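You operate a simulated robot arm through the tools that you are given. There is no shell and no other tool. Be economical: measure what you need, move in short steps, check, and stop when the job is done.

You run a simulated two-armed robot. Do the job below in one go: nothing can be reset, and whatever is moved stays where it is left.

Task
Open the left door of the extractor, fetch the purple ring casting and set it on the shelf of the extractor cupboard, then shut the door. Then lift the lid of the brown dryer box open. Do these in the order given.

Only the result counts: the job must be done as asked and must still hold three seconds after the hand-in. Knocking over, shifting, dropping, spilling or breaking anything else fails it. A push-on lid holds only when it is set on centred and level and pressed home; a screw cap is set on level and turned clockwise until tight.

Robot
Two 7-joint arms with two-finger grippers on one trunk, on a base that drives. Base frame: it is fixed to the floor where the robot stands at the start and does not move with it; the origin is under the middle of the robot, x ahead of it, y to its left, z up. Units: cm, rad, N and s.
The left shoulder is at the start at [4.5, 16.2, 110.5], the right one opposite. With the tool pointing down near the work surface each hand reaches from about 30 to 74 cm from the robot's upright axis, wherever it stands, measured 20 degrees to its own side. Places, roughly: left door of the extractor [810, 110, 40]; lid of the brown dryer box [740, 150, 90]; purple ring casting (5x5x4 cm) [840, -40, 90]; shelf of the extractor cupboard (88x24 cm) [828, 84, 40]. Payload 2.45 kg a hand.
The tool frame of a hand sits at the grasp point between the pads (the TCP): z along the fingers, y along the line on which they close. The tips reach 2.6 cm beyond it. The gripper opens to 9.6 cm. The gripper's body begins 6.9 cm behind the TCP.
Orientation is told as [roll, pitch, yaw] about the base's x, y, z axes, in that order, counted from this pose: with the fingers straight down and closing along the base's y, the tool's x points along the base's -x, its y along +y and its z along -z.

Tools
- The arms move only by the tool step_arm. It takes "left_commands", "right_commands" or both (then of equal length, played together; a hand with none holds still); each is one flat list of numbers, 7 for each row, row after row: the shift along the tool's x, y, z in cm, then the turn, a rotation vector about the tool's x, y, z in rad, then the closure in counts, from 0 (fully open) to 255 (shut). In form: [x, y, z, wx, wy, wz, gripper, x, y, z, wx, wy, wz, gripper, ...]. A call has 1 to 20 rows; each row is the pose to reach, as a shift and turn from the pose commanded when the call began, along the tool's axes at that moment. Rows are played at 5 a second. More than 5 cm and 0.15 rad between two rows, or a gripper value outside its range, and nothing of the call is played. Where a pose cannot be reached the arm comes as near as it can. A force on the tool above 40 N (or 10 N above the force at the start of the call, whichever is more), or a blocked arm, ends the call early, and 0.2 s more pass. The fingers move at their own pace and stop on an object; they squeeze with about 37 N. The grip force told is the motor's: it shows also when the fingers shut on nothing. Time passes only in rows, and 0.2 s behind the last, so rows that repeat a pose let the fingers close. It gives the time, the measured TCP pose, the force on the tool (base axes), the opening and the grip force at its end, in the units of the frame above (readings bear some noise), with the torque about the TCP (base axes, N m) and any sound that the robot's microphone picked up.
- Cameras (640 x 400 px; columns grow to the right, rows downward): "scene" is now at [12.89, -0.74, 159.98]; the picture's right is [0.01, -1.00, 0.00], its down [-0.62, -0.01, -0.79] and it looks along [0.79, 0.01, -0.62] (base axes); focal length 256 px, centre (320, 200). "left" rides on the left gripper at [8.2, -0.3, -9.8] in its tool frame; the picture's right is [0.04, 1.00, 0.00], its down [-0.73, 0.03, -0.68] and it looks along [-0.68, 0.03, 0.73] (tool axes); focal length 256 px, centre (320, 200). "right" rides on the right gripper at [8.2, 0.3, -9.8] in its tool frame; the picture's right is [-0.04, 1.00, 0.00], its down [-0.73, -0.03, -0.68] and it looks along [-0.68, -0.03, 0.73] (tool axes); focal length 256 px, centre (320, 200). There is no depth. A picture from a camera that has moved, and an enlarged one, comes with that camera's place and axes in the base frame and with its lens. The place of the scene camera against the robot may be out by one fixed shift of up to 1.8 cm in any direction.
- get_image(camera): a new picture of that camera. It takes no simulated time.
- raise_lower(by): slides the trunk up (or, below 0, down) by that many cm; the arms and the scene camera ride with it, the base frame stays. It gives what a move gives, with no picture.
- base_move(legs): drives the robot by 1 to 6 legs, each [ahead, left, turn to the left] in cm, cm and rad, along the robot's own axes; the way and the turn of a leg run together, so that a leg with both is an arc; at most 150 cm and 3.142 rad a leg. The arms and the cameras ride along, it lands a little off, and it stops where it bumps. It gives what a move gives.
- head_to(pan, tilt): turns the head with the scene camera to pan (to the left, within 2.094 rad either way) and tilt (down, from -0.506 to 1.204), counted from straight ahead of the robot. It gives what a move gives.
- zoom(camera, box): a new picture of the part [left, top, right, bottom] of that camera's present view, enlarged. It takes no simulated time.
- sign_off(): hands the job in; it is judged then, once.

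Work in short steps. Places have to be worked out from the pictures, the camera data and where the tool is seen: move nearer, look again, correct. Check each grasp and each placing, and mend what went wrong. You have 165 turns and 118 pictures in all, those below and enlarged ones among them. Open the grippers and draw the arms clear of the work before you hand the job in, unless the task says otherwise; then end with one line.

The tools are called after "Call:" by a JSON object that holds its "op" and its "data". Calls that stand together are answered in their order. step_arm: Moves the arms, as the interface text tells. Its arguments: {"type":"object","properties":{"left_commands":{"type":"array","items":{"type":"number"}},"right_commands":{"type":"array","items":{"type":"number"}}},"required":[]} The other tools are called the same way: raise_lower (by) slides the trunk up or down; base_move (legs) drives the base; head_to (pan, tilt) turns the head that bears the scene camera; get_image (camera) takes a picture; zoom (camera, box) takes an enlarged picture of a part of a camera's view; sign_off () hands the job in.

At the start:

```text
t: 0.0
left_tcp_pos: [40.0, 21.04, 69.86]
left_ee_rot: [0.0, 0.002, 0.001]
left_force: [-1.1, -0.7, -0.8]
left_ft_torque: [0.0, -0.01, 0.04]
left_width: 9.6
left_grip_force: 0.0
right_tcp_pos: [46.88, -18.3, 70.73]
right_ee_rot: [0.001, 0.002, 0.001]
right_force: [-0.6, 0.1, 0.8]
right_ft_torque: [0.01, 0.02, -0.01]
right_width: 9.6
right_grip_force: 0.2
trunk travel left (down, up): [-27.5, 29.2]
robot x, y, heading: [0.11, -0.09, -0.007]
head pan, tilt: [0.01, 0.663]
```

scene: 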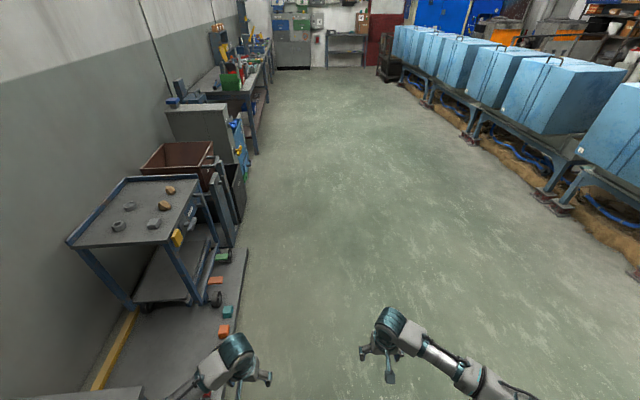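
right: 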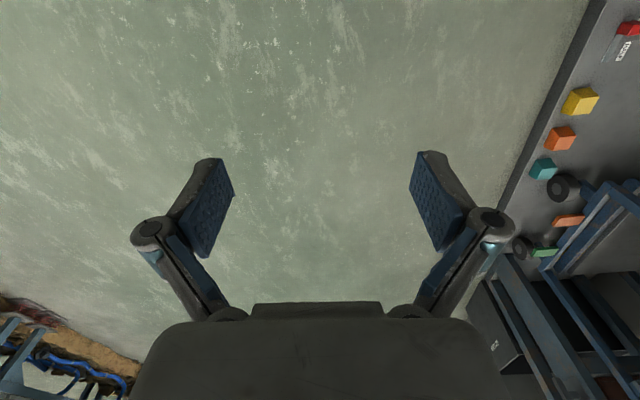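
left: 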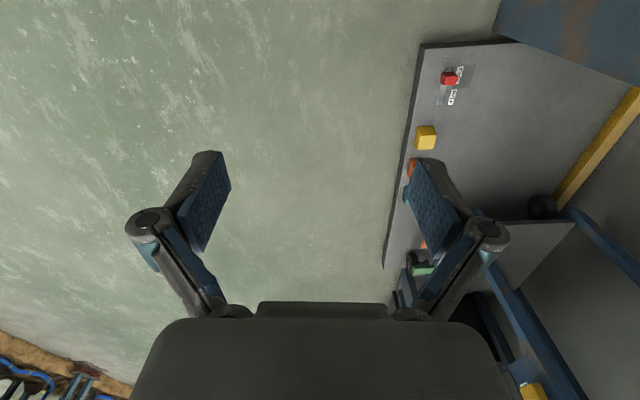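

The work is at the far end of the room (x about 8 m). I zoom in on the far wall before driving.

Call:
{"op": "zoom", "data": {"camera": "scene", "box": [160, 0, 420, 160]}}

Call:
{"op": "base_move", "data": {"legs": [[150, 0, 0.007], [150, 0, 0], [150, 0, 0]]}}

```text
2.46 times, centred on (290, 80) of scene
camera zoom: at [12.89, -0.74, 159.98], right [0.01, -1.0, 0.0], down [-0.62, -0.01, -0.79], along [0.79, 0.01, -0.62], focal length 630 px, centre (394, 495)
```

zoom: 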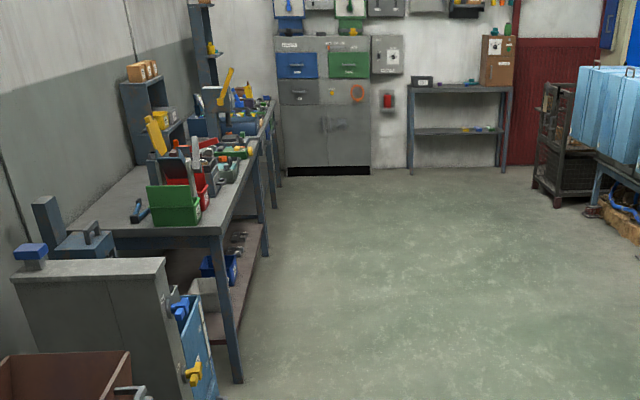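

```text
t: 21.4
left_tcp_pos: [488.77, 20.02, 70.04]
left_ee_rot: [0.001, -0.002, -0.024]
left_force: [0.3, -0.1, 0.4]
left_ft_torque: [0.0, -0.02, -0.02]
left_width: 9.63
left_grip_force: 0.1
right_tcp_pos: [494.74, -19.65, 70.77]
right_ee_rot: [0.001, -0.002, -0.021]
right_force: [-0.9, 0.1, 0.5]
right_ft_torque: [-0.01, 0.02, 0.01]
right_width: 9.61
right_grip_force: 0.1
trunk travel left (down, up): [-27.5, 29.2]
robot x, y, heading: [448.48, -0.16, -0.029]
head pan, tilt: [0.01, 0.663]
```

I'm about 3.5 m from the cabinet. Next I raise the head a bit and look.

Call:
{"op": "head_to", "data": {"pan": 0.1, "tilt": 0.4}}

Call:
{"op": "get_image", "data": {"camera": "scene"}}

Call:
{"op": "zoom", "data": {"camera": "scene", "box": [120, 60, 440, 260]}}

```text
t: 22.2
left_tcp_pos: [488.38, 20.07, 70.2]
left_ee_rot: [-0.001, -0.005, -0.023]
left_force: [0.4, 0.4, 0.0]
left_ft_torque: [-0.01, -0.01, -0.06]
left_width: 9.6
left_grip_force: 0.1
right_tcp_pos: [494.53, -19.5, 70.93]
right_ee_rot: [-0.001, -0.005, -0.022]
right_force: [-0.6, -0.7, -0.2]
right_ft_torque: [-0.01, 0.02, 0.0]
right_width: 9.61
right_grip_force: 0.0
trunk travel left (down, up): [-27.5, 29.2]
robot x, y, heading: [447.97, -0.22, -0.025]
head pan, tilt: [0.099, 0.4]
```

```text
113 pictures are left
camera scene: at [461.9, -0.4, 162.34], right [0.08, -1.0, 0.0], down [-0.39, -0.03, -0.92], along [0.92, 0.07, -0.39], focal length 256 px, centre (320, 200)
```

scene: 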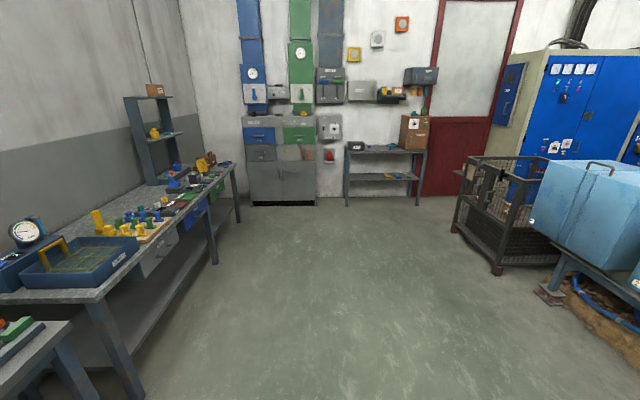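

```text
2.00 times, centred on (280, 160) of scene
camera zoom: at [461.9, -0.4, 162.34], right [0.08, -1.0, 0.0], down [-0.39, -0.03, -0.92], along [0.92, 0.07, -0.39], focal length 512 px, centre (400, 280)
```

zoom: 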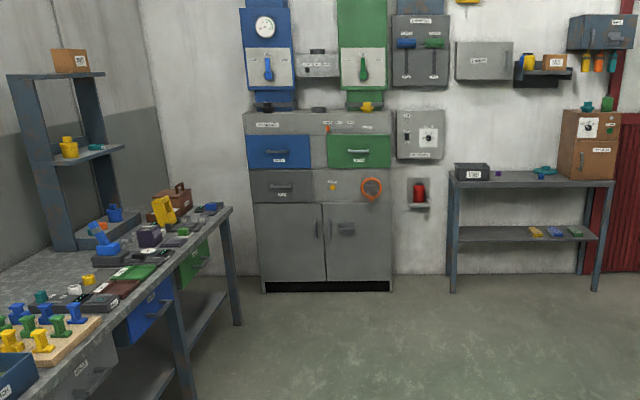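

The cabinet, the table with the purple ring and the brown box at the bench's end are visible. I drive nearer, up to x≈690.

Call:
{"op": "base_move", "data": {"legs": [[120, 0, 0.025], [120, 0, 0]]}}

Call:
{"op": "get_image", "data": {"camera": "scene"}}

```text
t: 34.0
left_tcp_pos: [726.74, 30.92, 70.2]
left_ee_rot: [-0.001, -0.003, 0.062]
left_force: [0.4, 0.3, -0.7]
left_ft_torque: [0.02, -0.02, 0.02]
left_width: 9.6
left_grip_force: 0.0
right_tcp_pos: [736.16, -8.02, 70.99]
right_ee_rot: [0.001, -0.002, 0.061]
right_force: [-0.3, 0.0, -0.4]
right_ft_torque: [0.0, -0.01, 0.01]
right_width: 9.58
right_grip_force: 0.0
trunk travel left (down, up): [-27.5, 29.2]
robot x, y, heading: [688.48, 7.26, 0.062]
head pan, tilt: [0.099, 0.4]
```

```text
111 pictures are left
camera scene: at [701.99, 8.38, 162.34], right [0.16, -0.99, 0.0], down [-0.39, -0.06, -0.92], along [0.91, 0.15, -0.39], focal length 256 px, centre (320, 200)
```

scene: 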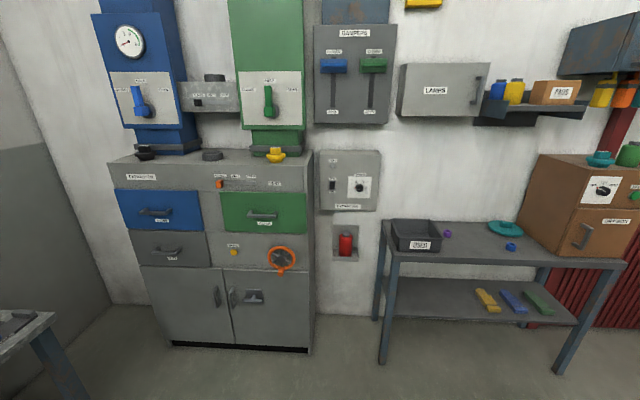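

Closer now; I zoom on the cabinet and on the table to read labels.

Call:
{"op": "zoom", "data": {"camera": "scene", "box": [100, 140, 330, 360]}}

Call:
{"op": "zoom", "data": {"camera": "scene", "box": [370, 180, 560, 290]}}

```text
1.82 times, centred on (215, 250) of scene
camera zoom: at [701.99, 8.38, 162.34], right [0.16, -0.99, 0.0], down [-0.39, -0.06, -0.92], along [0.91, 0.15, -0.39], focal length 465 px, centre (511, 109)
```

zoom: 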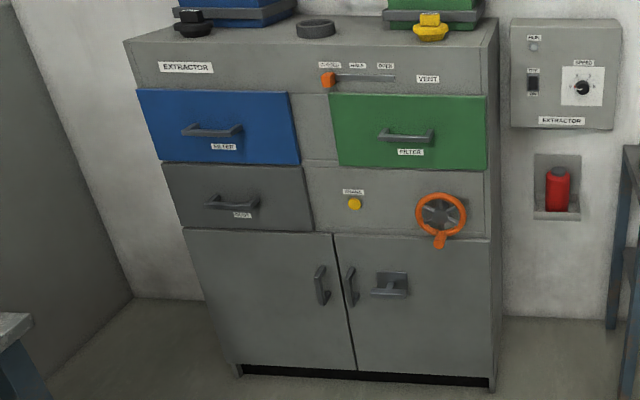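

```text
3.37 times, centred on (465, 235) of scene
camera zoom: at [701.99, 8.38, 162.34], right [0.16, -0.99, 0.0], down [-0.39, -0.06, -0.92], along [0.91, 0.15, -0.39], focal length 862 px, centre (-168, 82)
```

zoom: 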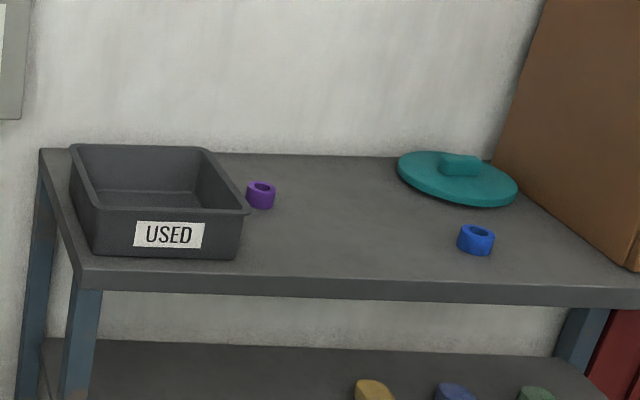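

Left door: handle about (806, 88, 52), hinge on the left near y=128; ring about (835, -41, 90). I drive to roughly (733, 70), square to the cabinet.

Call:
{"op": "base_move", "data": {"legs": [[0, 0, -0.062], [0, 62, 0], [45, 0, 0]]}}

Call:
{"op": "head_to", "data": {"pan": 0.15, "tilt": 0.85}}

Call:
{"op": "get_image", "data": {"camera": "scene"}}

```text
t: 40.2
left_tcp_pos: [773.37, 90.73, 70.21]
left_ee_rot: [-0.002, -0.008, -0.006]
left_force: [0.8, 0.0, 0.9]
left_ft_torque: [0.0, 0.0, -0.01]
left_width: 9.6
left_grip_force: 0.1
right_tcp_pos: [780.1, 51.33, 71.1]
right_ee_rot: [-0.001, -0.007, -0.005]
right_force: [0.2, 0.2, -1.2]
right_ft_torque: [-0.03, 0.04, -0.04]
right_width: 9.59
right_grip_force: 0.0
trunk travel left (down, up): [-27.5, 29.2]
robot x, y, heading: [733.85, 69.69, -0.008]
head pan, tilt: [0.099, 0.4]
```

```text
t: 41.1
left_tcp_pos: [773.13, 90.73, 70.49]
left_ee_rot: [-0.001, -0.01, -0.006]
left_force: [0.5, 0.1, 0.0]
left_ft_torque: [0.02, 0.0, 0.0]
left_width: 9.61
left_grip_force: 0.1
right_tcp_pos: [779.81, 51.05, 71.23]
right_ee_rot: [0.001, -0.01, -0.006]
right_force: [-0.7, 0.3, 0.0]
right_ft_torque: [0.0, -0.01, 0.01]
right_width: 9.63
right_grip_force: 0.0
trunk travel left (down, up): [-27.5, 29.2]
robot x, y, heading: [733.65, 69.76, -0.005]
head pan, tilt: [0.15, 0.85]
```

```text
108 pictures are left
camera scene: at [745.84, 70.15, 158.44], right [0.14, -0.99, 0.0], down [-0.75, -0.11, -0.66], along [0.65, 0.09, -0.75], focal length 256 px, centre (320, 200)
```

scene: 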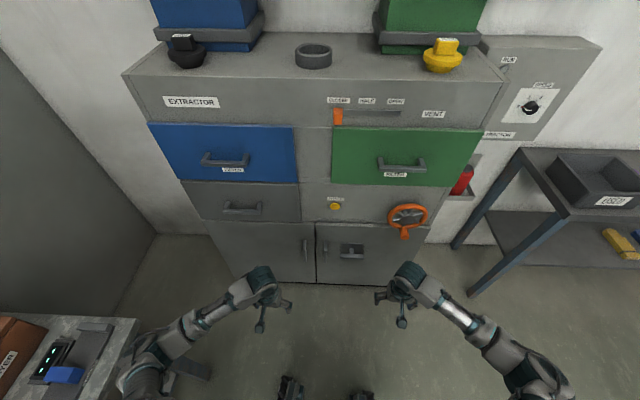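

The left elbow is fairly near the bench, so I shift the base right 8 cm, lower the trunk 15 cm, then pitch the left tool forward while moving it ahead.

Call:
{"op": "base_move", "data": {"legs": [[0, -8, 0]]}}

Call:
{"op": "raise_lower", "data": {"by": -15}}

Call:
{"op": "step_arm", "data": {"left_commands": [-1.4, 0, 0, 0, -0.14, 0, 0, -2.8, 0, 0, 0, -0.28, 0, 0, -4.2, 0, 0, 0, -0.42, 0, 0, -5.6, 0, 0, 0, -0.56, 0, 0, -7, 0, 0, 0, -0.7, 0, 0, -8.4, 0, 0, 0, -0.84, 0, 0, -9.8, 0, 0, 0, -0.98, 0, 0, -11.2, 0, 0, 0, -1.12, 0, 0, -12.6, 0, 0, 0, -1.26, 0, 0, -14, 0, 0, 0, -1.4, 0, 0]}}

Call:
{"op": "get_image", "data": {"camera": "scene"}}

Call:
{"op": "get_image", "data": {"camera": "left"}}

```text
t: 42.2
left_tcp_pos: [773.11, 85.93, 69.74]
left_ee_rot: [-0.026, -0.006, -0.004]
left_force: [-0.6, 2.5, -0.8]
left_ft_torque: [-0.18, -0.01, -0.01]
left_width: 9.59
left_grip_force: 0.0
right_tcp_pos: [779.82, 46.29, 71.93]
right_ee_rot: [-0.027, -0.012, -0.002]
right_force: [0.7, 3.2, -0.2]
right_ft_torque: [-0.19, 0.04, 0.03]
right_width: 9.57
right_grip_force: 0.1
trunk travel left (down, up): [-27.5, 29.2]
robot x, y, heading: [733.97, 62.91, -0.005]
head pan, tilt: [0.15, 0.85]
```

```text
t: 44.0
left_tcp_pos: [772.96, 85.1, 55.15]
left_ee_rot: [-0.009, -0.013, -0.003]
left_force: [-0.3, 0.3, 0.3]
left_ft_torque: [-0.04, -0.02, 0.0]
left_width: 9.58
left_grip_force: 0.0
right_tcp_pos: [779.74, 45.67, 56.87]
right_ee_rot: [-0.011, -0.017, 0.0]
right_force: [0.5, 1.0, -0.6]
right_ft_torque: [-0.03, -0.01, 0.0]
right_width: 9.62
right_grip_force: 0.2
trunk travel left (down, up): [-12.5, 44.2]
robot x, y, heading: [733.62, 62.81, -0.007]
head pan, tilt: [0.15, 0.85]
```

```text
t: 46.2
left_tcp_pos: [786.94, 84.65, 55.3]
left_ee_rot: [-0.011, -1.408, 0.008]
left_force: [-0.3, 0.1, 0.2]
left_ft_torque: [0.02, 0.03, -0.04]
left_width: 9.61
left_grip_force: 0.1
right_tcp_pos: [779.64, 44.96, 56.61]
right_ee_rot: [-0.007, -0.014, -0.002]
right_force: [-0.3, 0.3, -0.1]
right_ft_torque: [-0.01, 0.01, 0.02]
right_width: 9.59
right_grip_force: 0.0
trunk travel left (down, up): [-12.5, 44.2]
robot x, y, heading: [733.78, 63.06, -0.009]
head pan, tilt: [0.15, 0.85]
```

```text
107 pictures are left
camera scene: at [759.43, 63.28, 141.9], right [0.14, -0.99, 0.0], down [-0.75, -0.11, -0.66], along [0.65, 0.09, -0.75], focal length 256 px, centre (320, 200)
```

scene: 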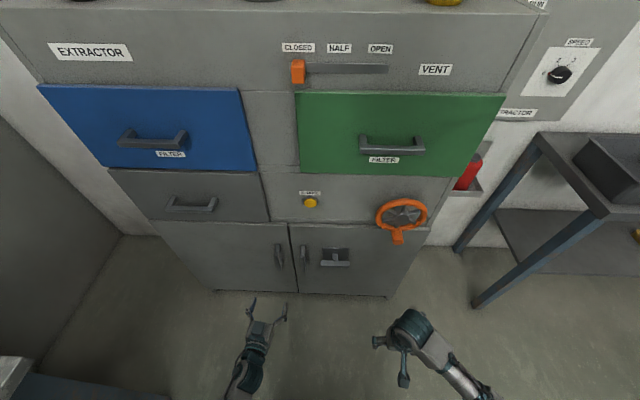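

```text
106 pictures are left
camera left: at [776.08, 84.33, 48.89], right [0.0, 1.0, -0.04], down [-0.55, 0.03, 0.83], along [0.83, 0.03, 0.55], focal length 256 px, centre (320, 200)
```

left: 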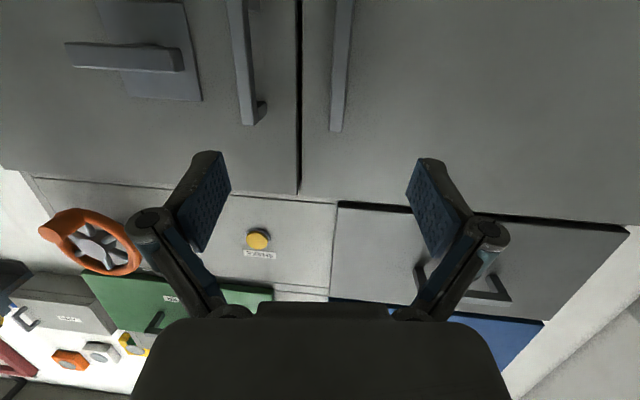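

The left camera shows the left door handle as a vertical bar at y≈86.8, z≈46–58. I move forward along the tool axis with y +2.1, fingers half open, then look.

Call:
{"op": "step_arm", "data": {"left_commands": [0, 2.1, 1, 0, 0, 0, 95, 0, 2.1, 4, 0, 0, 0, 95, 0, 2.1, 7, 0, 0, 0, 95, 0, 2.1, 9, 0, 0, 0, 95, 0, 2.1, 10.5, 0, 0, 0, 95, 0, 2.1, 10.5, 0, 0, 0, 95]}}

Call:
{"op": "get_image", "data": {"camera": "left"}}

Call:
{"op": "zoom", "data": {"camera": "scene", "box": [220, 200, 380, 320]}}

```text
t: 47.6
left_tcp_pos: [797.57, 86.2, 53.76]
left_ee_rot: [-0.002, -1.408, -0.003]
left_force: [-0.8, 0.0, -0.6]
left_ft_torque: [0.01, 0.0, 0.03]
left_width: 6.04
left_grip_force: 0.0
right_tcp_pos: [779.61, 44.73, 56.67]
right_ee_rot: [-0.001, -0.014, -0.002]
right_force: [-0.6, -0.3, -0.2]
right_ft_torque: [-0.01, 0.02, 0.02]
right_width: 9.6
right_grip_force: 0.1
trunk travel left (down, up): [-12.5, 44.2]
robot x, y, heading: [733.62, 62.75, -0.01]
head pan, tilt: [0.15, 0.85]
```

```text
105 pictures are left
camera left: at [786.63, 85.84, 47.38], right [0.0, 1.0, -0.04], down [-0.55, 0.03, 0.83], along [0.83, 0.02, 0.55], focal length 256 px, centre (320, 200)
```

left: 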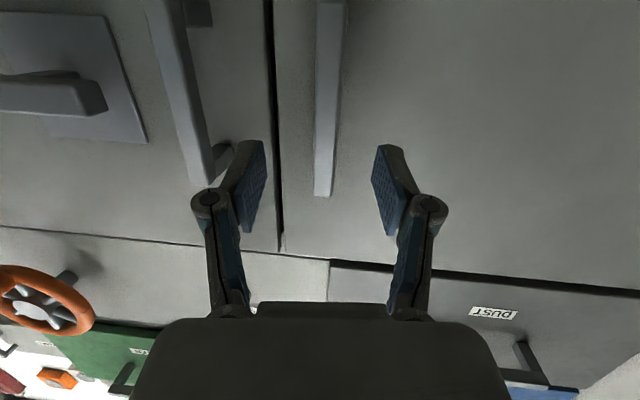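

```text
3.33 times, centred on (300, 260) of scene
camera zoom: at [759.46, 62.86, 141.9], right [0.14, -0.99, 0.0], down [-0.75, -0.11, -0.66], along [0.65, 0.09, -0.75], focal length 853 px, centre (387, 0)
```

zoom: 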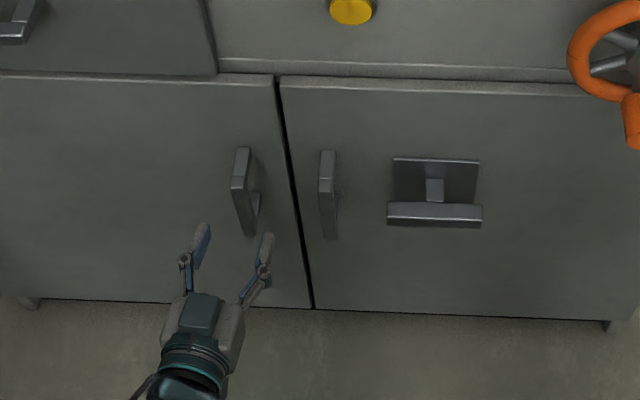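

The handle bar face is about x=803, y=86.4, spanning below z=57.6, between the fingers. I advance 6 cm and close.

Call:
{"op": "step_arm", "data": {"left_commands": [0, 0.2, 3, 0, 0, 0, 95, 0, 0.2, 5.8, 0, 0, 0, 95, 0, 0.2, 5.8, 0, 0, 0, 255, 0, 0.2, 5.8, 0, 0, 0, 255, 0, 0.2, 5.8, 0, 0, 0, 255, 0, 0.2, 5.8, 0, 0, 0, 255]}}

Call:
{"op": "get_image", "data": {"camera": "left"}}

```text
t: 49.0
left_tcp_pos: [803.24, 86.55, 52.77]
left_ee_rot: [-0.007, -1.411, 0.007]
left_force: [-1.5, 14.0, 2.0]
left_ft_torque: [0.3, 0.43, 0.66]
left_width: 1.6
left_grip_force: 41.9
right_tcp_pos: [779.73, 44.77, 56.53]
right_ee_rot: [-0.005, -0.014, -0.002]
right_force: [0.7, -0.5, 0.5]
right_ft_torque: [0.01, 0.01, -0.01]
right_width: 9.6
right_grip_force: 0.1
trunk travel left (down, up): [-12.5, 44.2]
robot x, y, heading: [734.05, 62.87, -0.009]
head pan, tilt: [0.15, 0.85]
```

```text
103 pictures are left
camera left: at [792.36, 86.22, 46.3], right [0.0, 1.0, -0.04], down [-0.55, 0.03, 0.83], along [0.83, 0.03, 0.55], focal length 256 px, centre (320, 200)
```

left: 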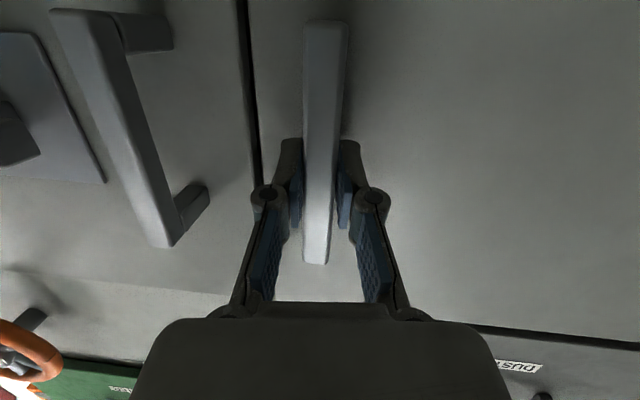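

Gripped (1.6 cm on the bar). I pull back gently along the door's arc by 0.1 rad.

Call:
{"op": "step_arm", "data": {"left_commands": [0.16, 0.13, -1.0, 0.025, 0, 0.004, 255, 0.33, 0.28, -2.01, 0.049, 0, 0.008, 255, 0.49, 0.45, -3.0, 0.074, 0, 0.012, 255, 0.65, 0.65, -4.02, 0.099, 0, 0.016, 255]}}

Call:
{"op": "get_image", "data": {"camera": "left"}}

```text
t: 50.0
left_tcp_pos: [799.01, 86.86, 52.76]
left_ee_rot: [-0.009, -1.409, -0.099]
left_force: [-2.2, -5.5, -4.6]
left_ft_torque: [0.03, 0.59, 0.69]
left_width: 1.6
left_grip_force: 41.8
right_tcp_pos: [779.64, 44.65, 56.55]
right_ee_rot: [-0.001, -0.015, -0.003]
right_force: [-1.4, 0.6, -0.1]
right_ft_torque: [0.0, 0.04, -0.01]
right_width: 9.58
right_grip_force: 0.0
trunk travel left (down, up): [-12.5, 44.2]
robot x, y, heading: [733.92, 62.72, -0.006]
head pan, tilt: [0.15, 0.85]
```

```text
102 pictures are left
camera left: at [788.17, 87.62, 46.32], right [0.1, 0.99, -0.04], down [-0.54, 0.09, 0.83], along [0.83, -0.06, 0.55], focal length 256 px, centre (320, 200)
```

left: 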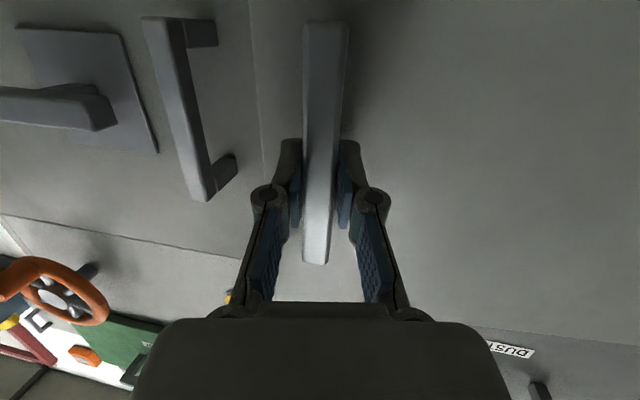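

The door is following. I continue the arc to about 0.5 rad.

Call:
{"op": "step_arm", "data": {"left_commands": [0.33, 0.3, -2.0, 0.049, 0, 0.008, 255, 0.66, 0.66, -4.03, 0.099, 0, 0.016, 255, 0.98, 1.15, -6.0, 0.148, 0, 0.024, 255, 1.31, 1.71, -7.96, 0.197, 0, 0.032, 255, 1.62, 2.4, -9.88, 0.247, 0, 0.04, 255, 1.93, 3.17, -11.76, 0.296, 0, 0.049, 255, 2.23, 4.05, -13.6, 0.345, 0, 0.057, 255, 2.53, 5.0, -15.4, 0.395, 0, 0.065, 255]}}

Call:
{"op": "get_image", "data": {"camera": "scene"}}

```text
t: 50.7
left_tcp_pos: [793.61, 87.69, 52.78]
left_ee_rot: [-0.028, -1.408, -0.214]
left_force: [-5.3, -10.6, -6.9]
left_ft_torque: [1.33, 0.99, 0.7]
left_width: 1.61
left_grip_force: 42.4
right_tcp_pos: [779.27, 44.59, 56.84]
right_ee_rot: [-0.004, -0.019, -0.005]
right_force: [-0.4, 0.7, 1.2]
right_ft_torque: [-0.01, 0.0, -0.01]
right_width: 9.59
right_grip_force: 0.0
trunk travel left (down, up): [-12.5, 44.2]
robot x, y, heading: [734.05, 62.73, -0.006]
head pan, tilt: [0.15, 0.85]
stopped in row 3 (left hand): the force on the tool passed its limit at 44 N (the readings are from after the stop); the commanded pose is now the measured one
```

```text
101 pictures are left
camera scene: at [759.45, 62.64, 141.91], right [0.14, -0.99, 0.0], down [-0.75, -0.1, -0.66], along [0.65, 0.09, -0.75], focal length 256 px, centre (320, 200)
```

scene: 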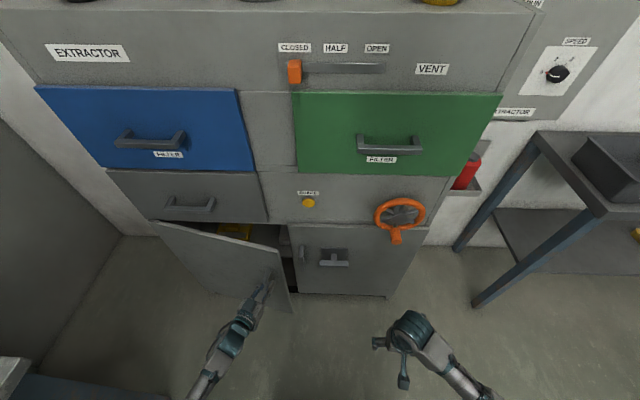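

The door moves; the fitted hinge is about (804, 129.5), radius 43. I recompute the arc and go on.

Call:
{"op": "step_arm", "data": {"left_commands": [0.35, 0.13, -2.1, 0.049, 0, 0.008, 255, 0.69, 0.36, -4.21, 0.099, 0, 0.016, 255, 1.04, 0.7, -6.32, 0.148, 0, 0.024, 255, 1.38, 1.12, -8.42, 0.197, 0, 0.032, 255, 1.72, 1.68, -10.46, 0.247, 0, 0.04, 255, 2.05, 2.33, -12.5, 0.296, 0, 0.049, 255, 2.37, 3.1, -14.46, 0.345, 0, 0.057, 255, 2.69, 3.97, -16.4, 0.395, 0, 0.065, 255]}}

```text
t: 51.6
left_tcp_pos: [786.55, 89.92, 52.74]
left_ee_rot: [-0.047, -1.416, -0.37]
left_force: [-8.0, -13.3, -2.7]
left_ft_torque: [1.59, 0.74, 0.68]
left_width: 1.65
left_grip_force: 42.2
right_tcp_pos: [779.02, 44.6, 57.09]
right_ee_rot: [-0.005, -0.023, -0.004]
right_force: [-0.4, 0.3, -0.1]
right_ft_torque: [-0.05, 0.0, -0.02]
right_width: 9.62
right_grip_force: 0.0
trunk travel left (down, up): [-12.5, 44.2]
robot x, y, heading: [733.55, 62.9, -0.012]
head pan, tilt: [0.15, 0.85]
stopped in row 4 (left hand): the force on the tool passed its limit at 41 N (the readings are from after the stop); the commanded pose is now the measured one
```

Force points outward along the door, so the true radius is larger; refitted hinge (803.8, 132.1), r 45.6. Continue 0.3 rad more.

Call:
{"op": "step_arm", "data": {"left_commands": [0.37, 0.1, -2.25, 0.049, 0, 0.008, 255, 0.74, 0.3, -4.49, 0.099, 0, 0.016, 255, 1.1, 0.63, -6.71, 0.148, 0, 0.024, 255, 1.46, 1.06, -8.92, 0.197, 0, 0.032, 255, 1.82, 1.61, -11.1, 0.247, 0, 0.04, 255, 2.17, 2.26, -13.25, 0.296, 0, 0.049, 255]}}

Call:
{"op": "get_image", "data": {"camera": "scene"}}

```text
t: 52.6
left_tcp_pos: [778.84, 94.06, 52.86]
left_ee_rot: [-0.038, -1.416, -0.569]
left_force: [-6.4, -6.8, -2.3]
left_ft_torque: [1.65, 0.43, 0.7]
left_width: 1.65
left_grip_force: 42.7
right_tcp_pos: [778.89, 44.75, 57.33]
right_ee_rot: [-0.005, -0.025, -0.004]
right_force: [-0.5, 0.7, 0.2]
right_ft_torque: [-0.02, 0.0, 0.0]
right_width: 9.62
right_grip_force: 0.0
trunk travel left (down, up): [-12.5, 44.2]
robot x, y, heading: [733.73, 62.13, -0.014]
head pan, tilt: [0.15, 0.85]
stopped in row 4 (left hand): the force on the tool passed its limit at 42 N (the readings are from after the stop); the commanded pose is now the measured one
```

```text
100 pictures are left
camera scene: at [759.27, 62.82, 141.95], right [0.14, -0.99, 0.0], down [-0.75, -0.11, -0.66], along [0.65, 0.09, -0.75], focal length 256 px, centre (320, 200)
```

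scene: 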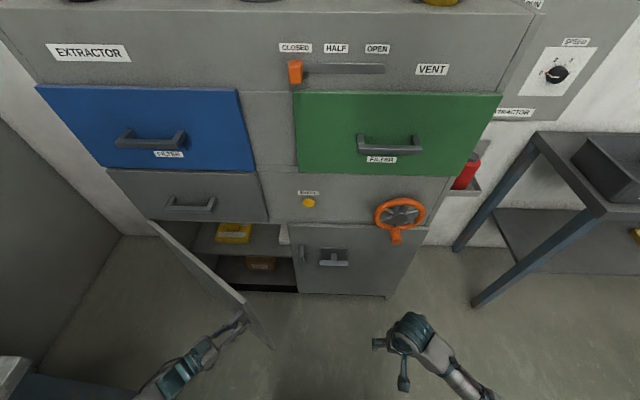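

Door is ~0.6 rad open. One more increment.

Call:
{"op": "step_arm", "data": {"left_commands": [0.36, 0.05, -2.23, 0.049, 0, 0.008, 255, 0.73, 0.19, -4.46, 0.099, 0, 0.016, 255, 1.1, 0.5, -6.68, 0.148, 0, 0.024, 255, 1.46, 0.93, -8.9, 0.197, 0, 0.032, 255, 1.82, 1.45, -11.1, 0.247, 0, 0.04, 255]}}

Call:
{"op": "get_image", "data": {"camera": "scene"}}

```text
t: 53.8
left_tcp_pos: [770.41, 101.71, 52.83]
left_ee_rot: [-0.035, -1.422, -0.821]
left_force: [-9.0, -5.1, 3.6]
left_ft_torque: [0.19, -1.35, 0.53]
left_width: 1.59
left_grip_force: 42.1
right_tcp_pos: [778.81, 44.64, 57.23]
right_ee_rot: [-0.005, -0.026, -0.007]
right_force: [0.6, 1.6, 0.2]
right_ft_torque: [-0.01, -0.02, -0.03]
right_width: 9.58
right_grip_force: 0.0
trunk travel left (down, up): [-12.5, 44.2]
robot x, y, heading: [734.01, 62.55, -0.002]
head pan, tilt: [0.15, 0.85]
```

```text
99 pictures are left
camera scene: at [759.13, 62.75, 141.96], right [0.14, -0.99, 0.0], down [-0.75, -0.11, -0.66], along [0.65, 0.09, -0.75], focal length 256 px, centre (320, 200)
```

scene: 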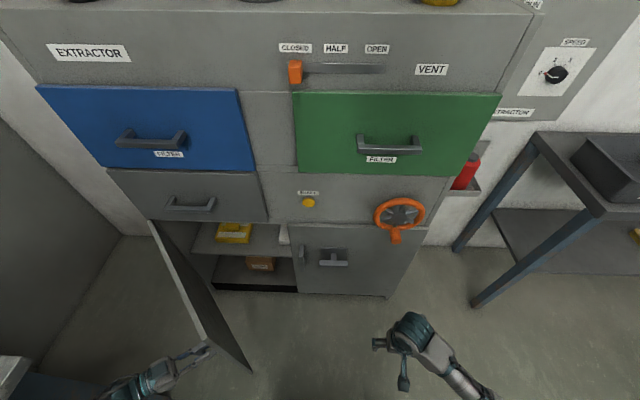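

Door ~48° open. I release the handle, back off, and swing the left hand around to the near side of the door edge so that I can push the door further from inside.

Call:
{"op": "step_arm", "data": {"left_commands": [0, 0, 0, 0, 0, 0, 120, 0, 0, 0, 0, 0, 0, 120, 0.3, 0, -2, 0, 0, 0, 120, 0.6, 0, -4, 0, 0, 0, 120, 0.9, 0, -6, 0, 0, 0, 120, 0.86, -2.06, -5.7, -0.116, 0, -0.018, 120, 0.83, -4.1, -5.5, -0.232, 0, -0.035, 120, 0.8, -6.2, -5.2, -0.347, 0, -0.053, 120, 0.76, -8.2, -5.0, -0.463, 0, -0.07, 120, 0.72, -10.3, -4.7, -0.579, 0, -0.088, 120, 0.68, -12.4, -4.4, -0.695, 0, -0.105, 255, 0.64, -14.4, -4.2, -0.811, 0, -0.123, 255]}}

Call:
{"op": "get_image", "data": {"camera": "scene"}}

```text
t: 56.4
left_tcp_pos: [756.83, 95.26, 52.75]
left_ee_rot: [-0.017, -1.415, -0.015]
left_force: [-0.3, -0.8, -0.1]
left_ft_torque: [0.0, 0.03, 0.0]
left_width: 0.01
left_grip_force: 28.6
right_tcp_pos: [778.98, 44.51, 57.35]
right_ee_rot: [-0.003, -0.027, -0.005]
right_force: [-0.4, -0.3, -0.5]
right_ft_torque: [0.0, 0.0, 0.0]
right_width: 9.61
right_grip_force: 0.0
trunk travel left (down, up): [-12.5, 44.2]
robot x, y, heading: [733.71, 62.62, -0.01]
head pan, tilt: [0.15, 0.85]
```

```text
98 pictures are left
camera scene: at [759.13, 62.49, 141.96], right [0.14, -0.99, 0.0], down [-0.75, -0.1, -0.66], along [0.65, 0.09, -0.75], focal length 256 px, centre (320, 200)
```

scene: 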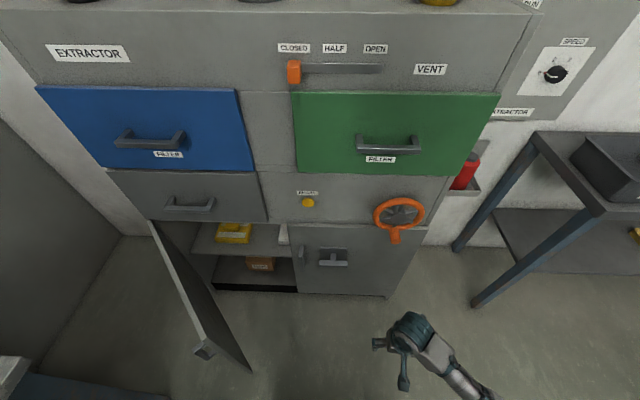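

The door stays. I move the closed left hand right, forward past the door edge, then push left against the inner face.

Call:
{"op": "step_arm", "data": {"left_commands": [0, -4, 0, 0, 0, 0, 255, 0, -8, 0, 0, 0, 0, 255, -0.6, -8, 4, 0, 0, 0, 255, -1.2, -8, 8, 0, 0, 0, 255, -1.8, -8, 12, 0, 0, 0, 255, -2.4, -8, 16, 0, 0, 0, 255, -3.1, -8, 20, 0, 0, 0, 255, -3.7, -8, 24, 0, 0, 0, 255]}}

Call:
{"op": "step_arm", "data": {"left_commands": [0, 4, 0, 0, 0, 0, 255, 0, 8, 0, 0, 0, 0, 255, 0, 12, 0, 0, 0, 0, 255, 0, 15, 0, 0, 0, 0, 255, 0, 18, 0, 0, 0, 0, 255, 0, 21, 0, 0, 0, 0, 255, 0, 24, 0, 0, 0, 0, 255, 0, 27, 0, 0, 0, 0, 255, 0, 30, 0, 0, 0, 0, 255]}}

Call:
{"op": "get_image", "data": {"camera": "scene"}}

```text
t: 58.2
left_tcp_pos: [780.89, 86.54, 53.45]
left_ee_rot: [-0.03, -1.416, -0.007]
left_force: [0.2, -0.2, -0.8]
left_ft_torque: [0.0, 0.02, 0.01]
left_width: 0.0
left_grip_force: 28.3
right_tcp_pos: [779.03, 44.67, 57.17]
right_ee_rot: [-0.005, -0.024, -0.004]
right_force: [0.4, -0.5, -0.5]
right_ft_torque: [-0.01, 0.03, -0.01]
right_width: 9.62
right_grip_force: 0.1
trunk travel left (down, up): [-12.5, 44.2]
robot x, y, heading: [734.19, 62.78, -0.01]
head pan, tilt: [0.15, 0.85]
```

```text
t: 60.4
left_tcp_pos: [781.51, 110.26, 51.45]
left_ee_rot: [-0.54, -1.399, 0.427]
left_force: [0.4, 0.7, -0.1]
left_ft_torque: [0.01, -0.02, -0.02]
left_width: 0.0
left_grip_force: 28.8
right_tcp_pos: [778.25, 44.18, 58.62]
right_ee_rot: [-0.015, -0.047, -0.008]
right_force: [-0.4, 0.2, 0.5]
right_ft_torque: [0.0, -0.06, 0.0]
right_width: 9.6
right_grip_force: 0.0
trunk travel left (down, up): [-12.5, 44.2]
robot x, y, heading: [733.96, 61.93, -0.012]
head pan, tilt: [0.15, 0.85]
stopped in row 9 (left hand): the arm was blocked; the commanded pose is now the measured one
```

```text
97 pictures are left
camera scene: at [758.16, 57.07, 142.36], right [0.14, -0.99, -0.03], down [-0.74, -0.08, -0.66], along [0.66, 0.12, -0.75], focal length 256 px, centre (320, 200)
```

scene: 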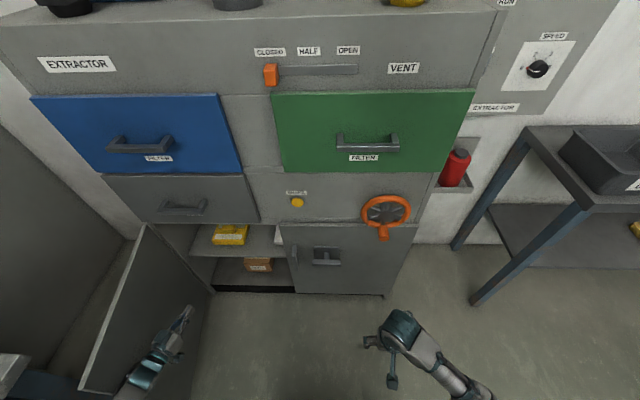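

The door is open to roughly 70°+. I bring the left hand back right and out, then check.

Call:
{"op": "step_arm", "data": {"left_commands": [0, -4, 0, 0, 0, 0, 255, 0, -8, 0, 0, 0, 0, 255, 0, -12, 0, 0, 0, 0, 255, 0, -16, 0, 0, 0, 0, 255, 0, -20, 0, 0, 0, 0, 255, 0, -23, -2, 0, 0, 0, 255, 0, -23, -5, 0, 0, 0, 255, 0, -23, -8, 0, 0, 0, 255]}}

Call:
{"op": "get_image", "data": {"camera": "scene"}}

```text
t: 62.2
left_tcp_pos: [771.47, 90.84, 53.0]
left_ee_rot: [-0.453, -1.381, 0.366]
left_force: [0.3, 0.6, 0.3]
left_ft_torque: [0.03, 0.01, -0.03]
left_width: 0.01
left_grip_force: 28.6
right_tcp_pos: [778.46, 45.33, 57.97]
right_ee_rot: [-0.029, -0.033, -0.004]
right_force: [0.7, 0.9, -0.6]
right_ft_torque: [-0.02, 0.02, -0.02]
right_width: 9.62
right_grip_force: 0.1
trunk travel left (down, up): [-12.5, 44.2]
robot x, y, heading: [734.13, 62.09, -0.012]
head pan, tilt: [0.15, 0.85]
```

```text
96 pictures are left
camera scene: at [759.07, 61.64, 141.94], right [0.14, -0.99, 0.0], down [-0.75, -0.1, -0.66], along [0.65, 0.09, -0.75], focal length 256 px, centre (320, 200)
```

scene: 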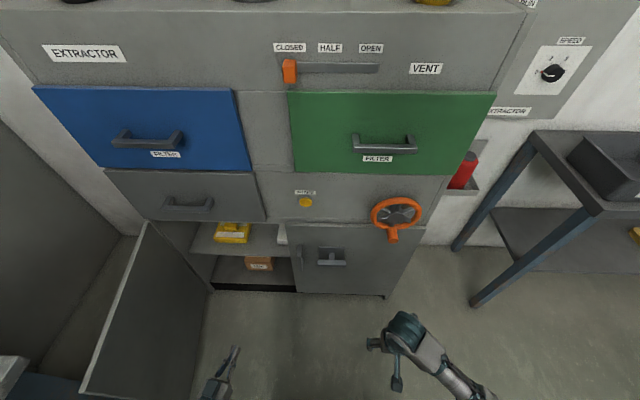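

The door stays open at about 75°. I straighten the left tool and pitch it to about -0.9, opening the fingers; then back off and drive toward the table.

Call:
{"op": "step_arm", "data": {"left_commands": [0, 0, 0, -0.022, 0.12, 0.017, 120, 0, 0, 0, -0.044, 0.24, 0.034, 60, 0, 0, 0, -0.065, 0.36, 0.051, 0, 0, 0, 0, -0.087, 0.49, 0.068, 0]}}

Call:
{"op": "base_move", "data": {"legs": [[-20, 0, 0.01], [0, -118, 0]]}}

Call:
{"op": "raise_lower", "data": {"by": 27}}

Call:
{"op": "head_to", "data": {"pan": 0.2, "tilt": 0.7}}

Call:
{"op": "get_image", "data": {"camera": "scene"}}

```text
t: 63.2
left_tcp_pos: [771.33, 91.44, 52.57]
left_ee_rot: [0.014, -0.904, -0.041]
left_force: [-0.3, 1.1, -0.3]
left_ft_torque: [-0.05, -0.02, -0.06]
left_width: 9.57
left_grip_force: 0.1
right_tcp_pos: [778.58, 45.84, 58.08]
right_ee_rot: [-0.035, -0.034, -0.006]
right_force: [0.2, 0.8, 0.8]
right_ft_torque: [-0.07, 0.0, 0.02]
right_width: 9.64
right_grip_force: 0.1
trunk travel left (down, up): [-12.5, 44.2]
robot x, y, heading: [733.95, 62.21, -0.008]
head pan, tilt: [0.15, 0.85]
```

```text
t: 70.4
left_tcp_pos: [751.26, -27.3, 52.82]
left_ee_rot: [0.025, -0.907, -0.045]
left_force: [-0.4, 0.8, -0.4]
left_ft_torque: [0.03, 0.01, -0.02]
left_width: 9.61
left_grip_force: 0.1
right_tcp_pos: [758.56, -72.8, 58.02]
right_ee_rot: [-0.028, -0.032, 0.002]
right_force: [0.4, -0.3, -0.4]
right_ft_torque: [-0.04, -0.04, 0.01]
right_width: 9.56
right_grip_force: 0.0
trunk travel left (down, up): [-12.5, 44.2]
robot x, y, heading: [713.62, -56.47, -0.001]
head pan, tilt: [0.15, 0.85]
```

```text
t: 73.2
left_tcp_pos: [751.13, -27.29, 80.02]
left_ee_rot: [0.025, -0.908, -0.044]
left_force: [-0.1, -0.4, 0.1]
left_ft_torque: [0.03, 0.01, 0.01]
left_width: 9.59
left_grip_force: 0.0
right_tcp_pos: [758.43, -72.97, 85.05]
right_ee_rot: [-0.027, -0.036, 0.0]
right_force: [0.5, -0.5, 0.7]
right_ft_torque: [0.01, -0.02, -0.01]
right_width: 9.59
right_grip_force: 0.0
trunk travel left (down, up): [-39.5, 17.2]
robot x, y, heading: [713.67, -56.42, 0.001]
head pan, tilt: [0.15, 0.85]
```

```text
t: 73.8
left_tcp_pos: [751.26, -27.34, 80.05]
left_ee_rot: [0.026, -0.91, -0.045]
left_force: [0.4, -0.5, -0.9]
left_ft_torque: [-0.02, 0.02, -0.01]
left_width: 9.59
left_grip_force: 0.0
right_tcp_pos: [758.61, -72.87, 85.04]
right_ee_rot: [-0.026, -0.035, -0.001]
right_force: [0.6, 0.6, 0.3]
right_ft_torque: [0.01, 0.03, 0.02]
right_width: 9.58
right_grip_force: 0.3
trunk travel left (down, up): [-39.5, 17.2]
robot x, y, heading: [714.2, -56.37, -0.002]
head pan, tilt: [0.201, 0.7]
```

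```text
95 pictures are left
camera scene: at [721.08, -55.44, 171.73], right [0.2, -0.98, 0.0], down [-0.63, -0.13, -0.76], along [0.75, 0.15, -0.65], focal length 256 px, centre (320, 200)
```

scene: 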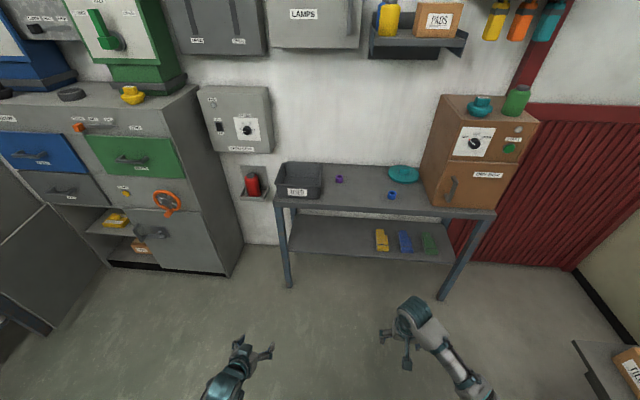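

Ring at about (835, -42, 90). I drive 30 cm ahead, raise the trunk 14 cm, and set the tool pitch to -0.65 for the grasp.

Call:
{"op": "raise_lower", "data": {"by": 16}}

Call:
{"op": "base_move", "data": {"legs": [[32, 0, 0]]}}

Call:
{"op": "step_arm", "data": {"left_commands": [0, 0, 0, -0.01, 0.13, -0.024, 0, 0, 0, 0, -0.02, 0.26, -0.048, 0]}}

Call:
{"op": "get_image", "data": {"camera": "left"}}

Call:
{"op": "get_image", "data": {"camera": "scene"}}

```text
t: 75.7
left_tcp_pos: [751.19, -27.38, 95.92]
left_ee_rot: [0.026, -0.91, -0.044]
left_force: [0.4, 0.4, -0.2]
left_ft_torque: [-0.02, 0.03, 0.0]
left_width: 9.63
left_grip_force: 0.1
right_tcp_pos: [758.54, -72.99, 101.08]
right_ee_rot: [-0.026, -0.034, 0.0]
right_force: [-0.9, -0.2, 0.2]
right_ft_torque: [-0.01, 0.01, -0.03]
right_width: 9.6
right_grip_force: 0.1
trunk travel left (down, up): [-55.5, 1.2]
robot x, y, heading: [714.08, -56.13, -0.003]
head pan, tilt: [0.201, 0.7]
```

```text
t: 77.8
left_tcp_pos: [783.82, -27.71, 96.08]
left_ee_rot: [0.027, -0.91, -0.049]
left_force: [-0.8, 0.0, -0.2]
left_ft_torque: [-0.03, -0.01, 0.01]
left_width: 9.58
left_grip_force: 0.0
right_tcp_pos: [790.97, -73.34, 101.03]
right_ee_rot: [-0.027, -0.036, -0.005]
right_force: [-0.3, 0.5, -0.7]
right_ft_torque: [0.03, -0.01, -0.01]
right_width: 9.6
right_grip_force: 0.0
trunk travel left (down, up): [-55.5, 1.2]
robot x, y, heading: [746.32, -56.63, -0.011]
head pan, tilt: [0.201, 0.7]
```

```text
t: 78.5
left_tcp_pos: [783.79, -27.65, 96.05]
left_ee_rot: [-0.003, -0.65, 0.024]
left_force: [0.6, -0.3, -0.1]
left_ft_torque: [0.01, -0.02, 0.03]
left_width: 9.61
left_grip_force: 0.0
right_tcp_pos: [791.08, -73.42, 101.05]
right_ee_rot: [-0.026, -0.036, -0.004]
right_force: [-1.0, -0.4, 0.1]
right_ft_torque: [-0.01, 0.01, 0.0]
right_width: 9.59
right_grip_force: 0.1
trunk travel left (down, up): [-55.5, 1.2]
robot x, y, heading: [746.27, -56.42, -0.014]
head pan, tilt: [0.201, 0.7]
```

```text
94 pictures are left
camera left: at [771.58, -28.33, 98.98], right [-0.05, 1.0, -0.03], down [0.17, 0.04, 0.98], along [0.98, 0.05, -0.18], focal length 256 px, centre (320, 200)
```

left: 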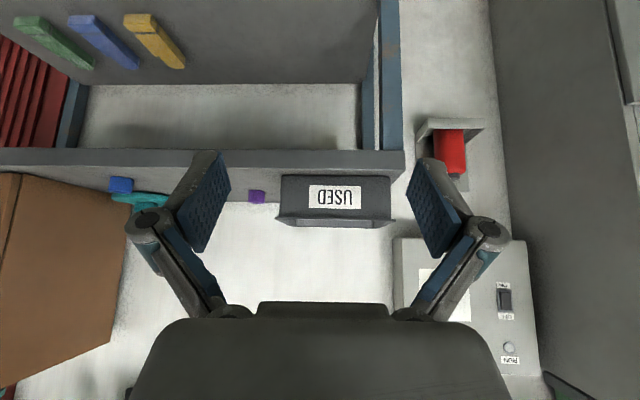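

```text
93 pictures are left
camera scene: at [752.54, -55.67, 187.7], right [0.19, -0.98, 0.0], down [-0.63, -0.12, -0.76], along [0.75, 0.15, -0.65], focal length 256 px, centre (320, 200)
```

scene: 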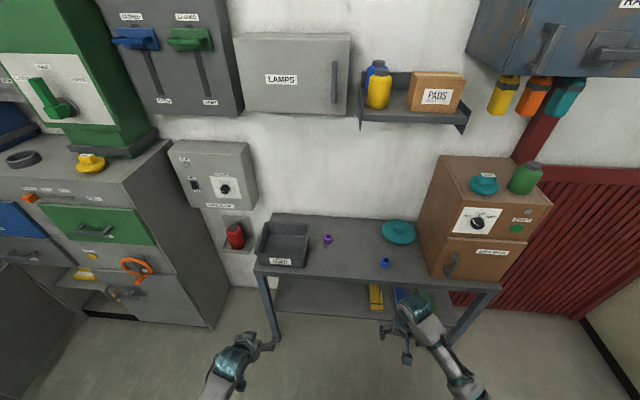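

Ring refined to about (835–838, -41, ~87). I move the left hand to (815, -41, 101) with fingers partly open and look again.

Call:
{"op": "step_arm", "data": {"left_commands": [-3.4, -1.75, 1.85, 0, 0, 0, 69, -6.8, -3.5, 3.7, 0, 0, 0, 69, -10.2, -5.25, 5.55, 0, 0, 0, 69, -13.6, -7, 7.4, 0, 0, 0, 69, -17, -8.75, 9.25, 0, 0, 0, 69, -20.4, -10.5, 11.1, 0, 0, 0, 69, -23.8, -12.25, 12.95, 0, 0, 0, 69, -27.4, -14, 14.8, 0, 0, 0, 69]}}

Call:
{"op": "get_image", "data": {"camera": "left"}}

Call:
{"op": "zoom", "data": {"camera": "scene", "box": [240, 200, 400, 300]}}

```text
t: 80.2
left_tcp_pos: [815.37, -41.12, 101.07]
left_ee_rot: [-0.001, -0.649, 0.021]
left_force: [-0.3, -0.2, 0.7]
left_ft_torque: [0.0, -0.02, 0.0]
left_width: 7.02
left_grip_force: 0.1
right_tcp_pos: [791.14, -73.54, 100.96]
right_ee_rot: [-0.025, -0.034, -0.001]
right_force: [0.5, -0.5, -0.8]
right_ft_torque: [0.01, -0.01, 0.01]
right_width: 9.58
right_grip_force: 0.0
trunk travel left (down, up): [-55.5, 1.2]
robot x, y, heading: [746.33, -56.96, -0.008]
head pan, tilt: [0.201, 0.7]
```

```text
92 pictures are left
camera left: at [803.04, -41.71, 104.02], right [-0.05, 1.0, -0.03], down [0.17, 0.03, 0.98], along [0.98, 0.05, -0.17], focal length 256 px, centre (320, 200)
```

left: 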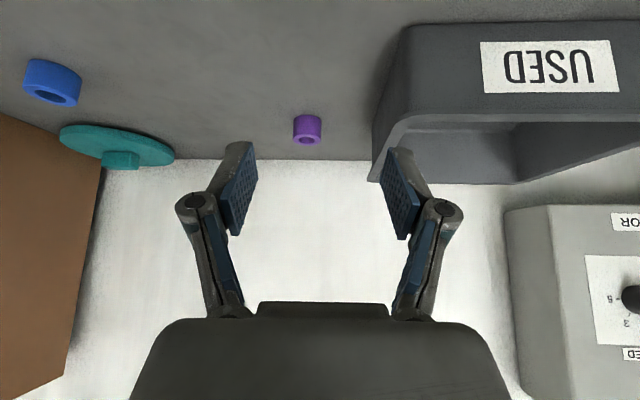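

```text
4.00 times, centred on (320, 250) of scene
camera zoom: at [753.05, -55.99, 187.68], right [0.19, -0.98, 0.0], down [-0.64, -0.12, -0.76], along [0.75, 0.15, -0.65], focal length 1024 px, centre (320, 0)
```

zoom: 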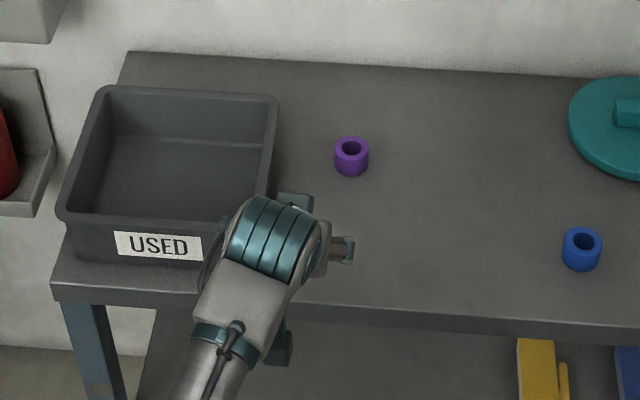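

Triangulated ring: (842, -42, 86), table top ~84. I drive ahead 25 cm (base front stays well short of the table edge at 816), bringing the TCP above the ring.

Call:
{"op": "base_move", "data": {"legs": [[18, -0.7, 0.008]]}}

Call:
{"op": "get_image", "data": {"camera": "left"}}

```text
t: 81.8
left_tcp_pos: [832.57, -41.26, 101.39]
left_ee_rot: [-0.005, -0.655, 0.028]
left_force: [0.0, -0.2, 1.3]
left_ft_torque: [-0.05, 0.0, -0.02]
left_width: 6.99
left_grip_force: 0.0
right_tcp_pos: [808.58, -73.97, 101.18]
right_ee_rot: [-0.026, -0.037, 0.0]
right_force: [0.4, 0.8, 0.0]
right_ft_torque: [0.01, 0.01, 0.03]
right_width: 9.62
right_grip_force: 0.2
trunk travel left (down, up): [-55.5, 1.2]
robot x, y, heading: [764.29, -57.32, -0.005]
head pan, tilt: [0.201, 0.7]
```

```text
90 pictures are left
camera left: at [820.32, -41.96, 104.22], right [-0.06, 1.0, -0.03], down [0.17, 0.04, 0.98], along [0.98, 0.05, -0.17], focal length 256 px, centre (320, 200)
```

left: 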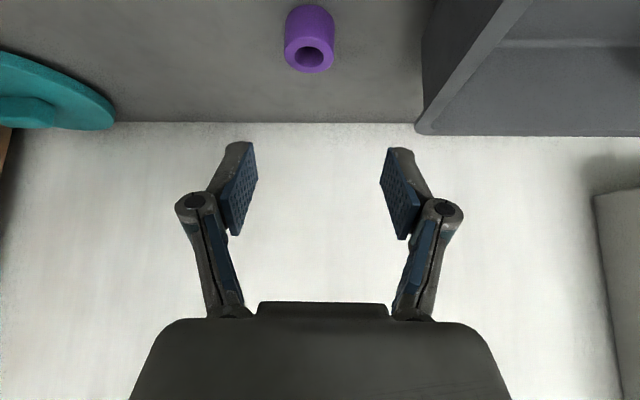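

Ring now estimated at (839.7, -42.3, 86.8) with enough room to the box. I go over it, then descend to TCP z≈93 for a check.

Call:
{"op": "step_arm", "data": {"left_commands": [-2.8, -0.6, 2.2, 0, 0, 0, 69, -5.63, -1.25, 4.32, 0, 0, 0, 69, -3.5, -1.25, 7.1, 0, 0, 0, 69, -1.4, -1.25, 9.8, 0, 0, 0, 69, -0.5, -1.25, 11, 0, 0, 0, 69]}}

Call:
{"op": "get_image", "data": {"camera": "left"}}

Call:
{"op": "get_image", "data": {"camera": "scene"}}

```text
t: 83.0
left_tcp_pos: [838.88, -42.45, 94.16]
left_ee_rot: [-0.004, -0.656, 0.027]
left_force: [0.0, 0.0, -0.3]
left_ft_torque: [-0.01, 0.01, -0.01]
left_width: 6.98
left_grip_force: 0.0
left hand out of reach, approached as far as the arm can: row 4, 5
right_tcp_pos: [808.71, -73.99, 101.05]
right_ee_rot: [-0.026, -0.038, 0.0]
right_force: [0.8, -0.1, -0.2]
right_ft_torque: [-0.02, 0.0, 0.03]
right_width: 9.58
right_grip_force: 0.0
trunk travel left (down, up): [-55.5, 1.2]
robot x, y, heading: [764.2, -57.47, -0.005]
head pan, tilt: [0.201, 0.7]
```

```text
89 pictures are left
camera left: at [826.49, -43.11, 97.06], right [-0.06, 1.0, -0.03], down [0.17, 0.04, 0.99], along [0.98, 0.05, -0.17], focal length 256 px, centre (320, 200)
```

left: 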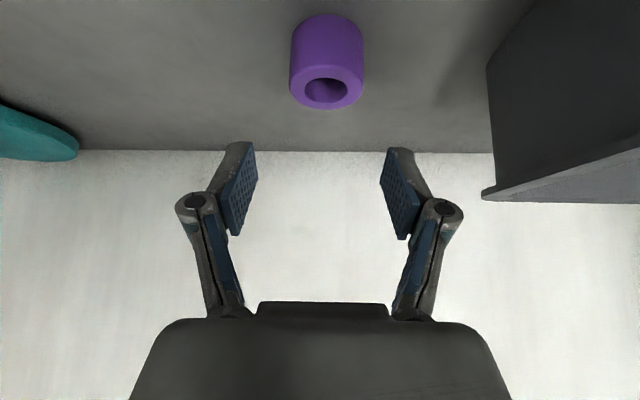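

```text
88 pictures are left
camera scene: at [770.63, -56.57, 187.69], right [0.2, -0.98, 0.0], down [-0.63, -0.13, -0.76], along [0.75, 0.15, -0.65], focal length 256 px, centre (320, 200)
```

scene: 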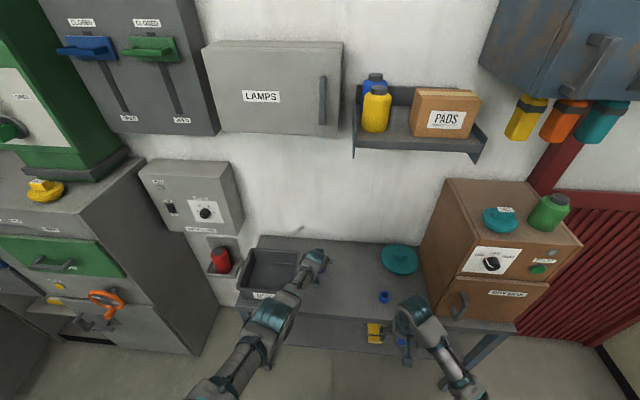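

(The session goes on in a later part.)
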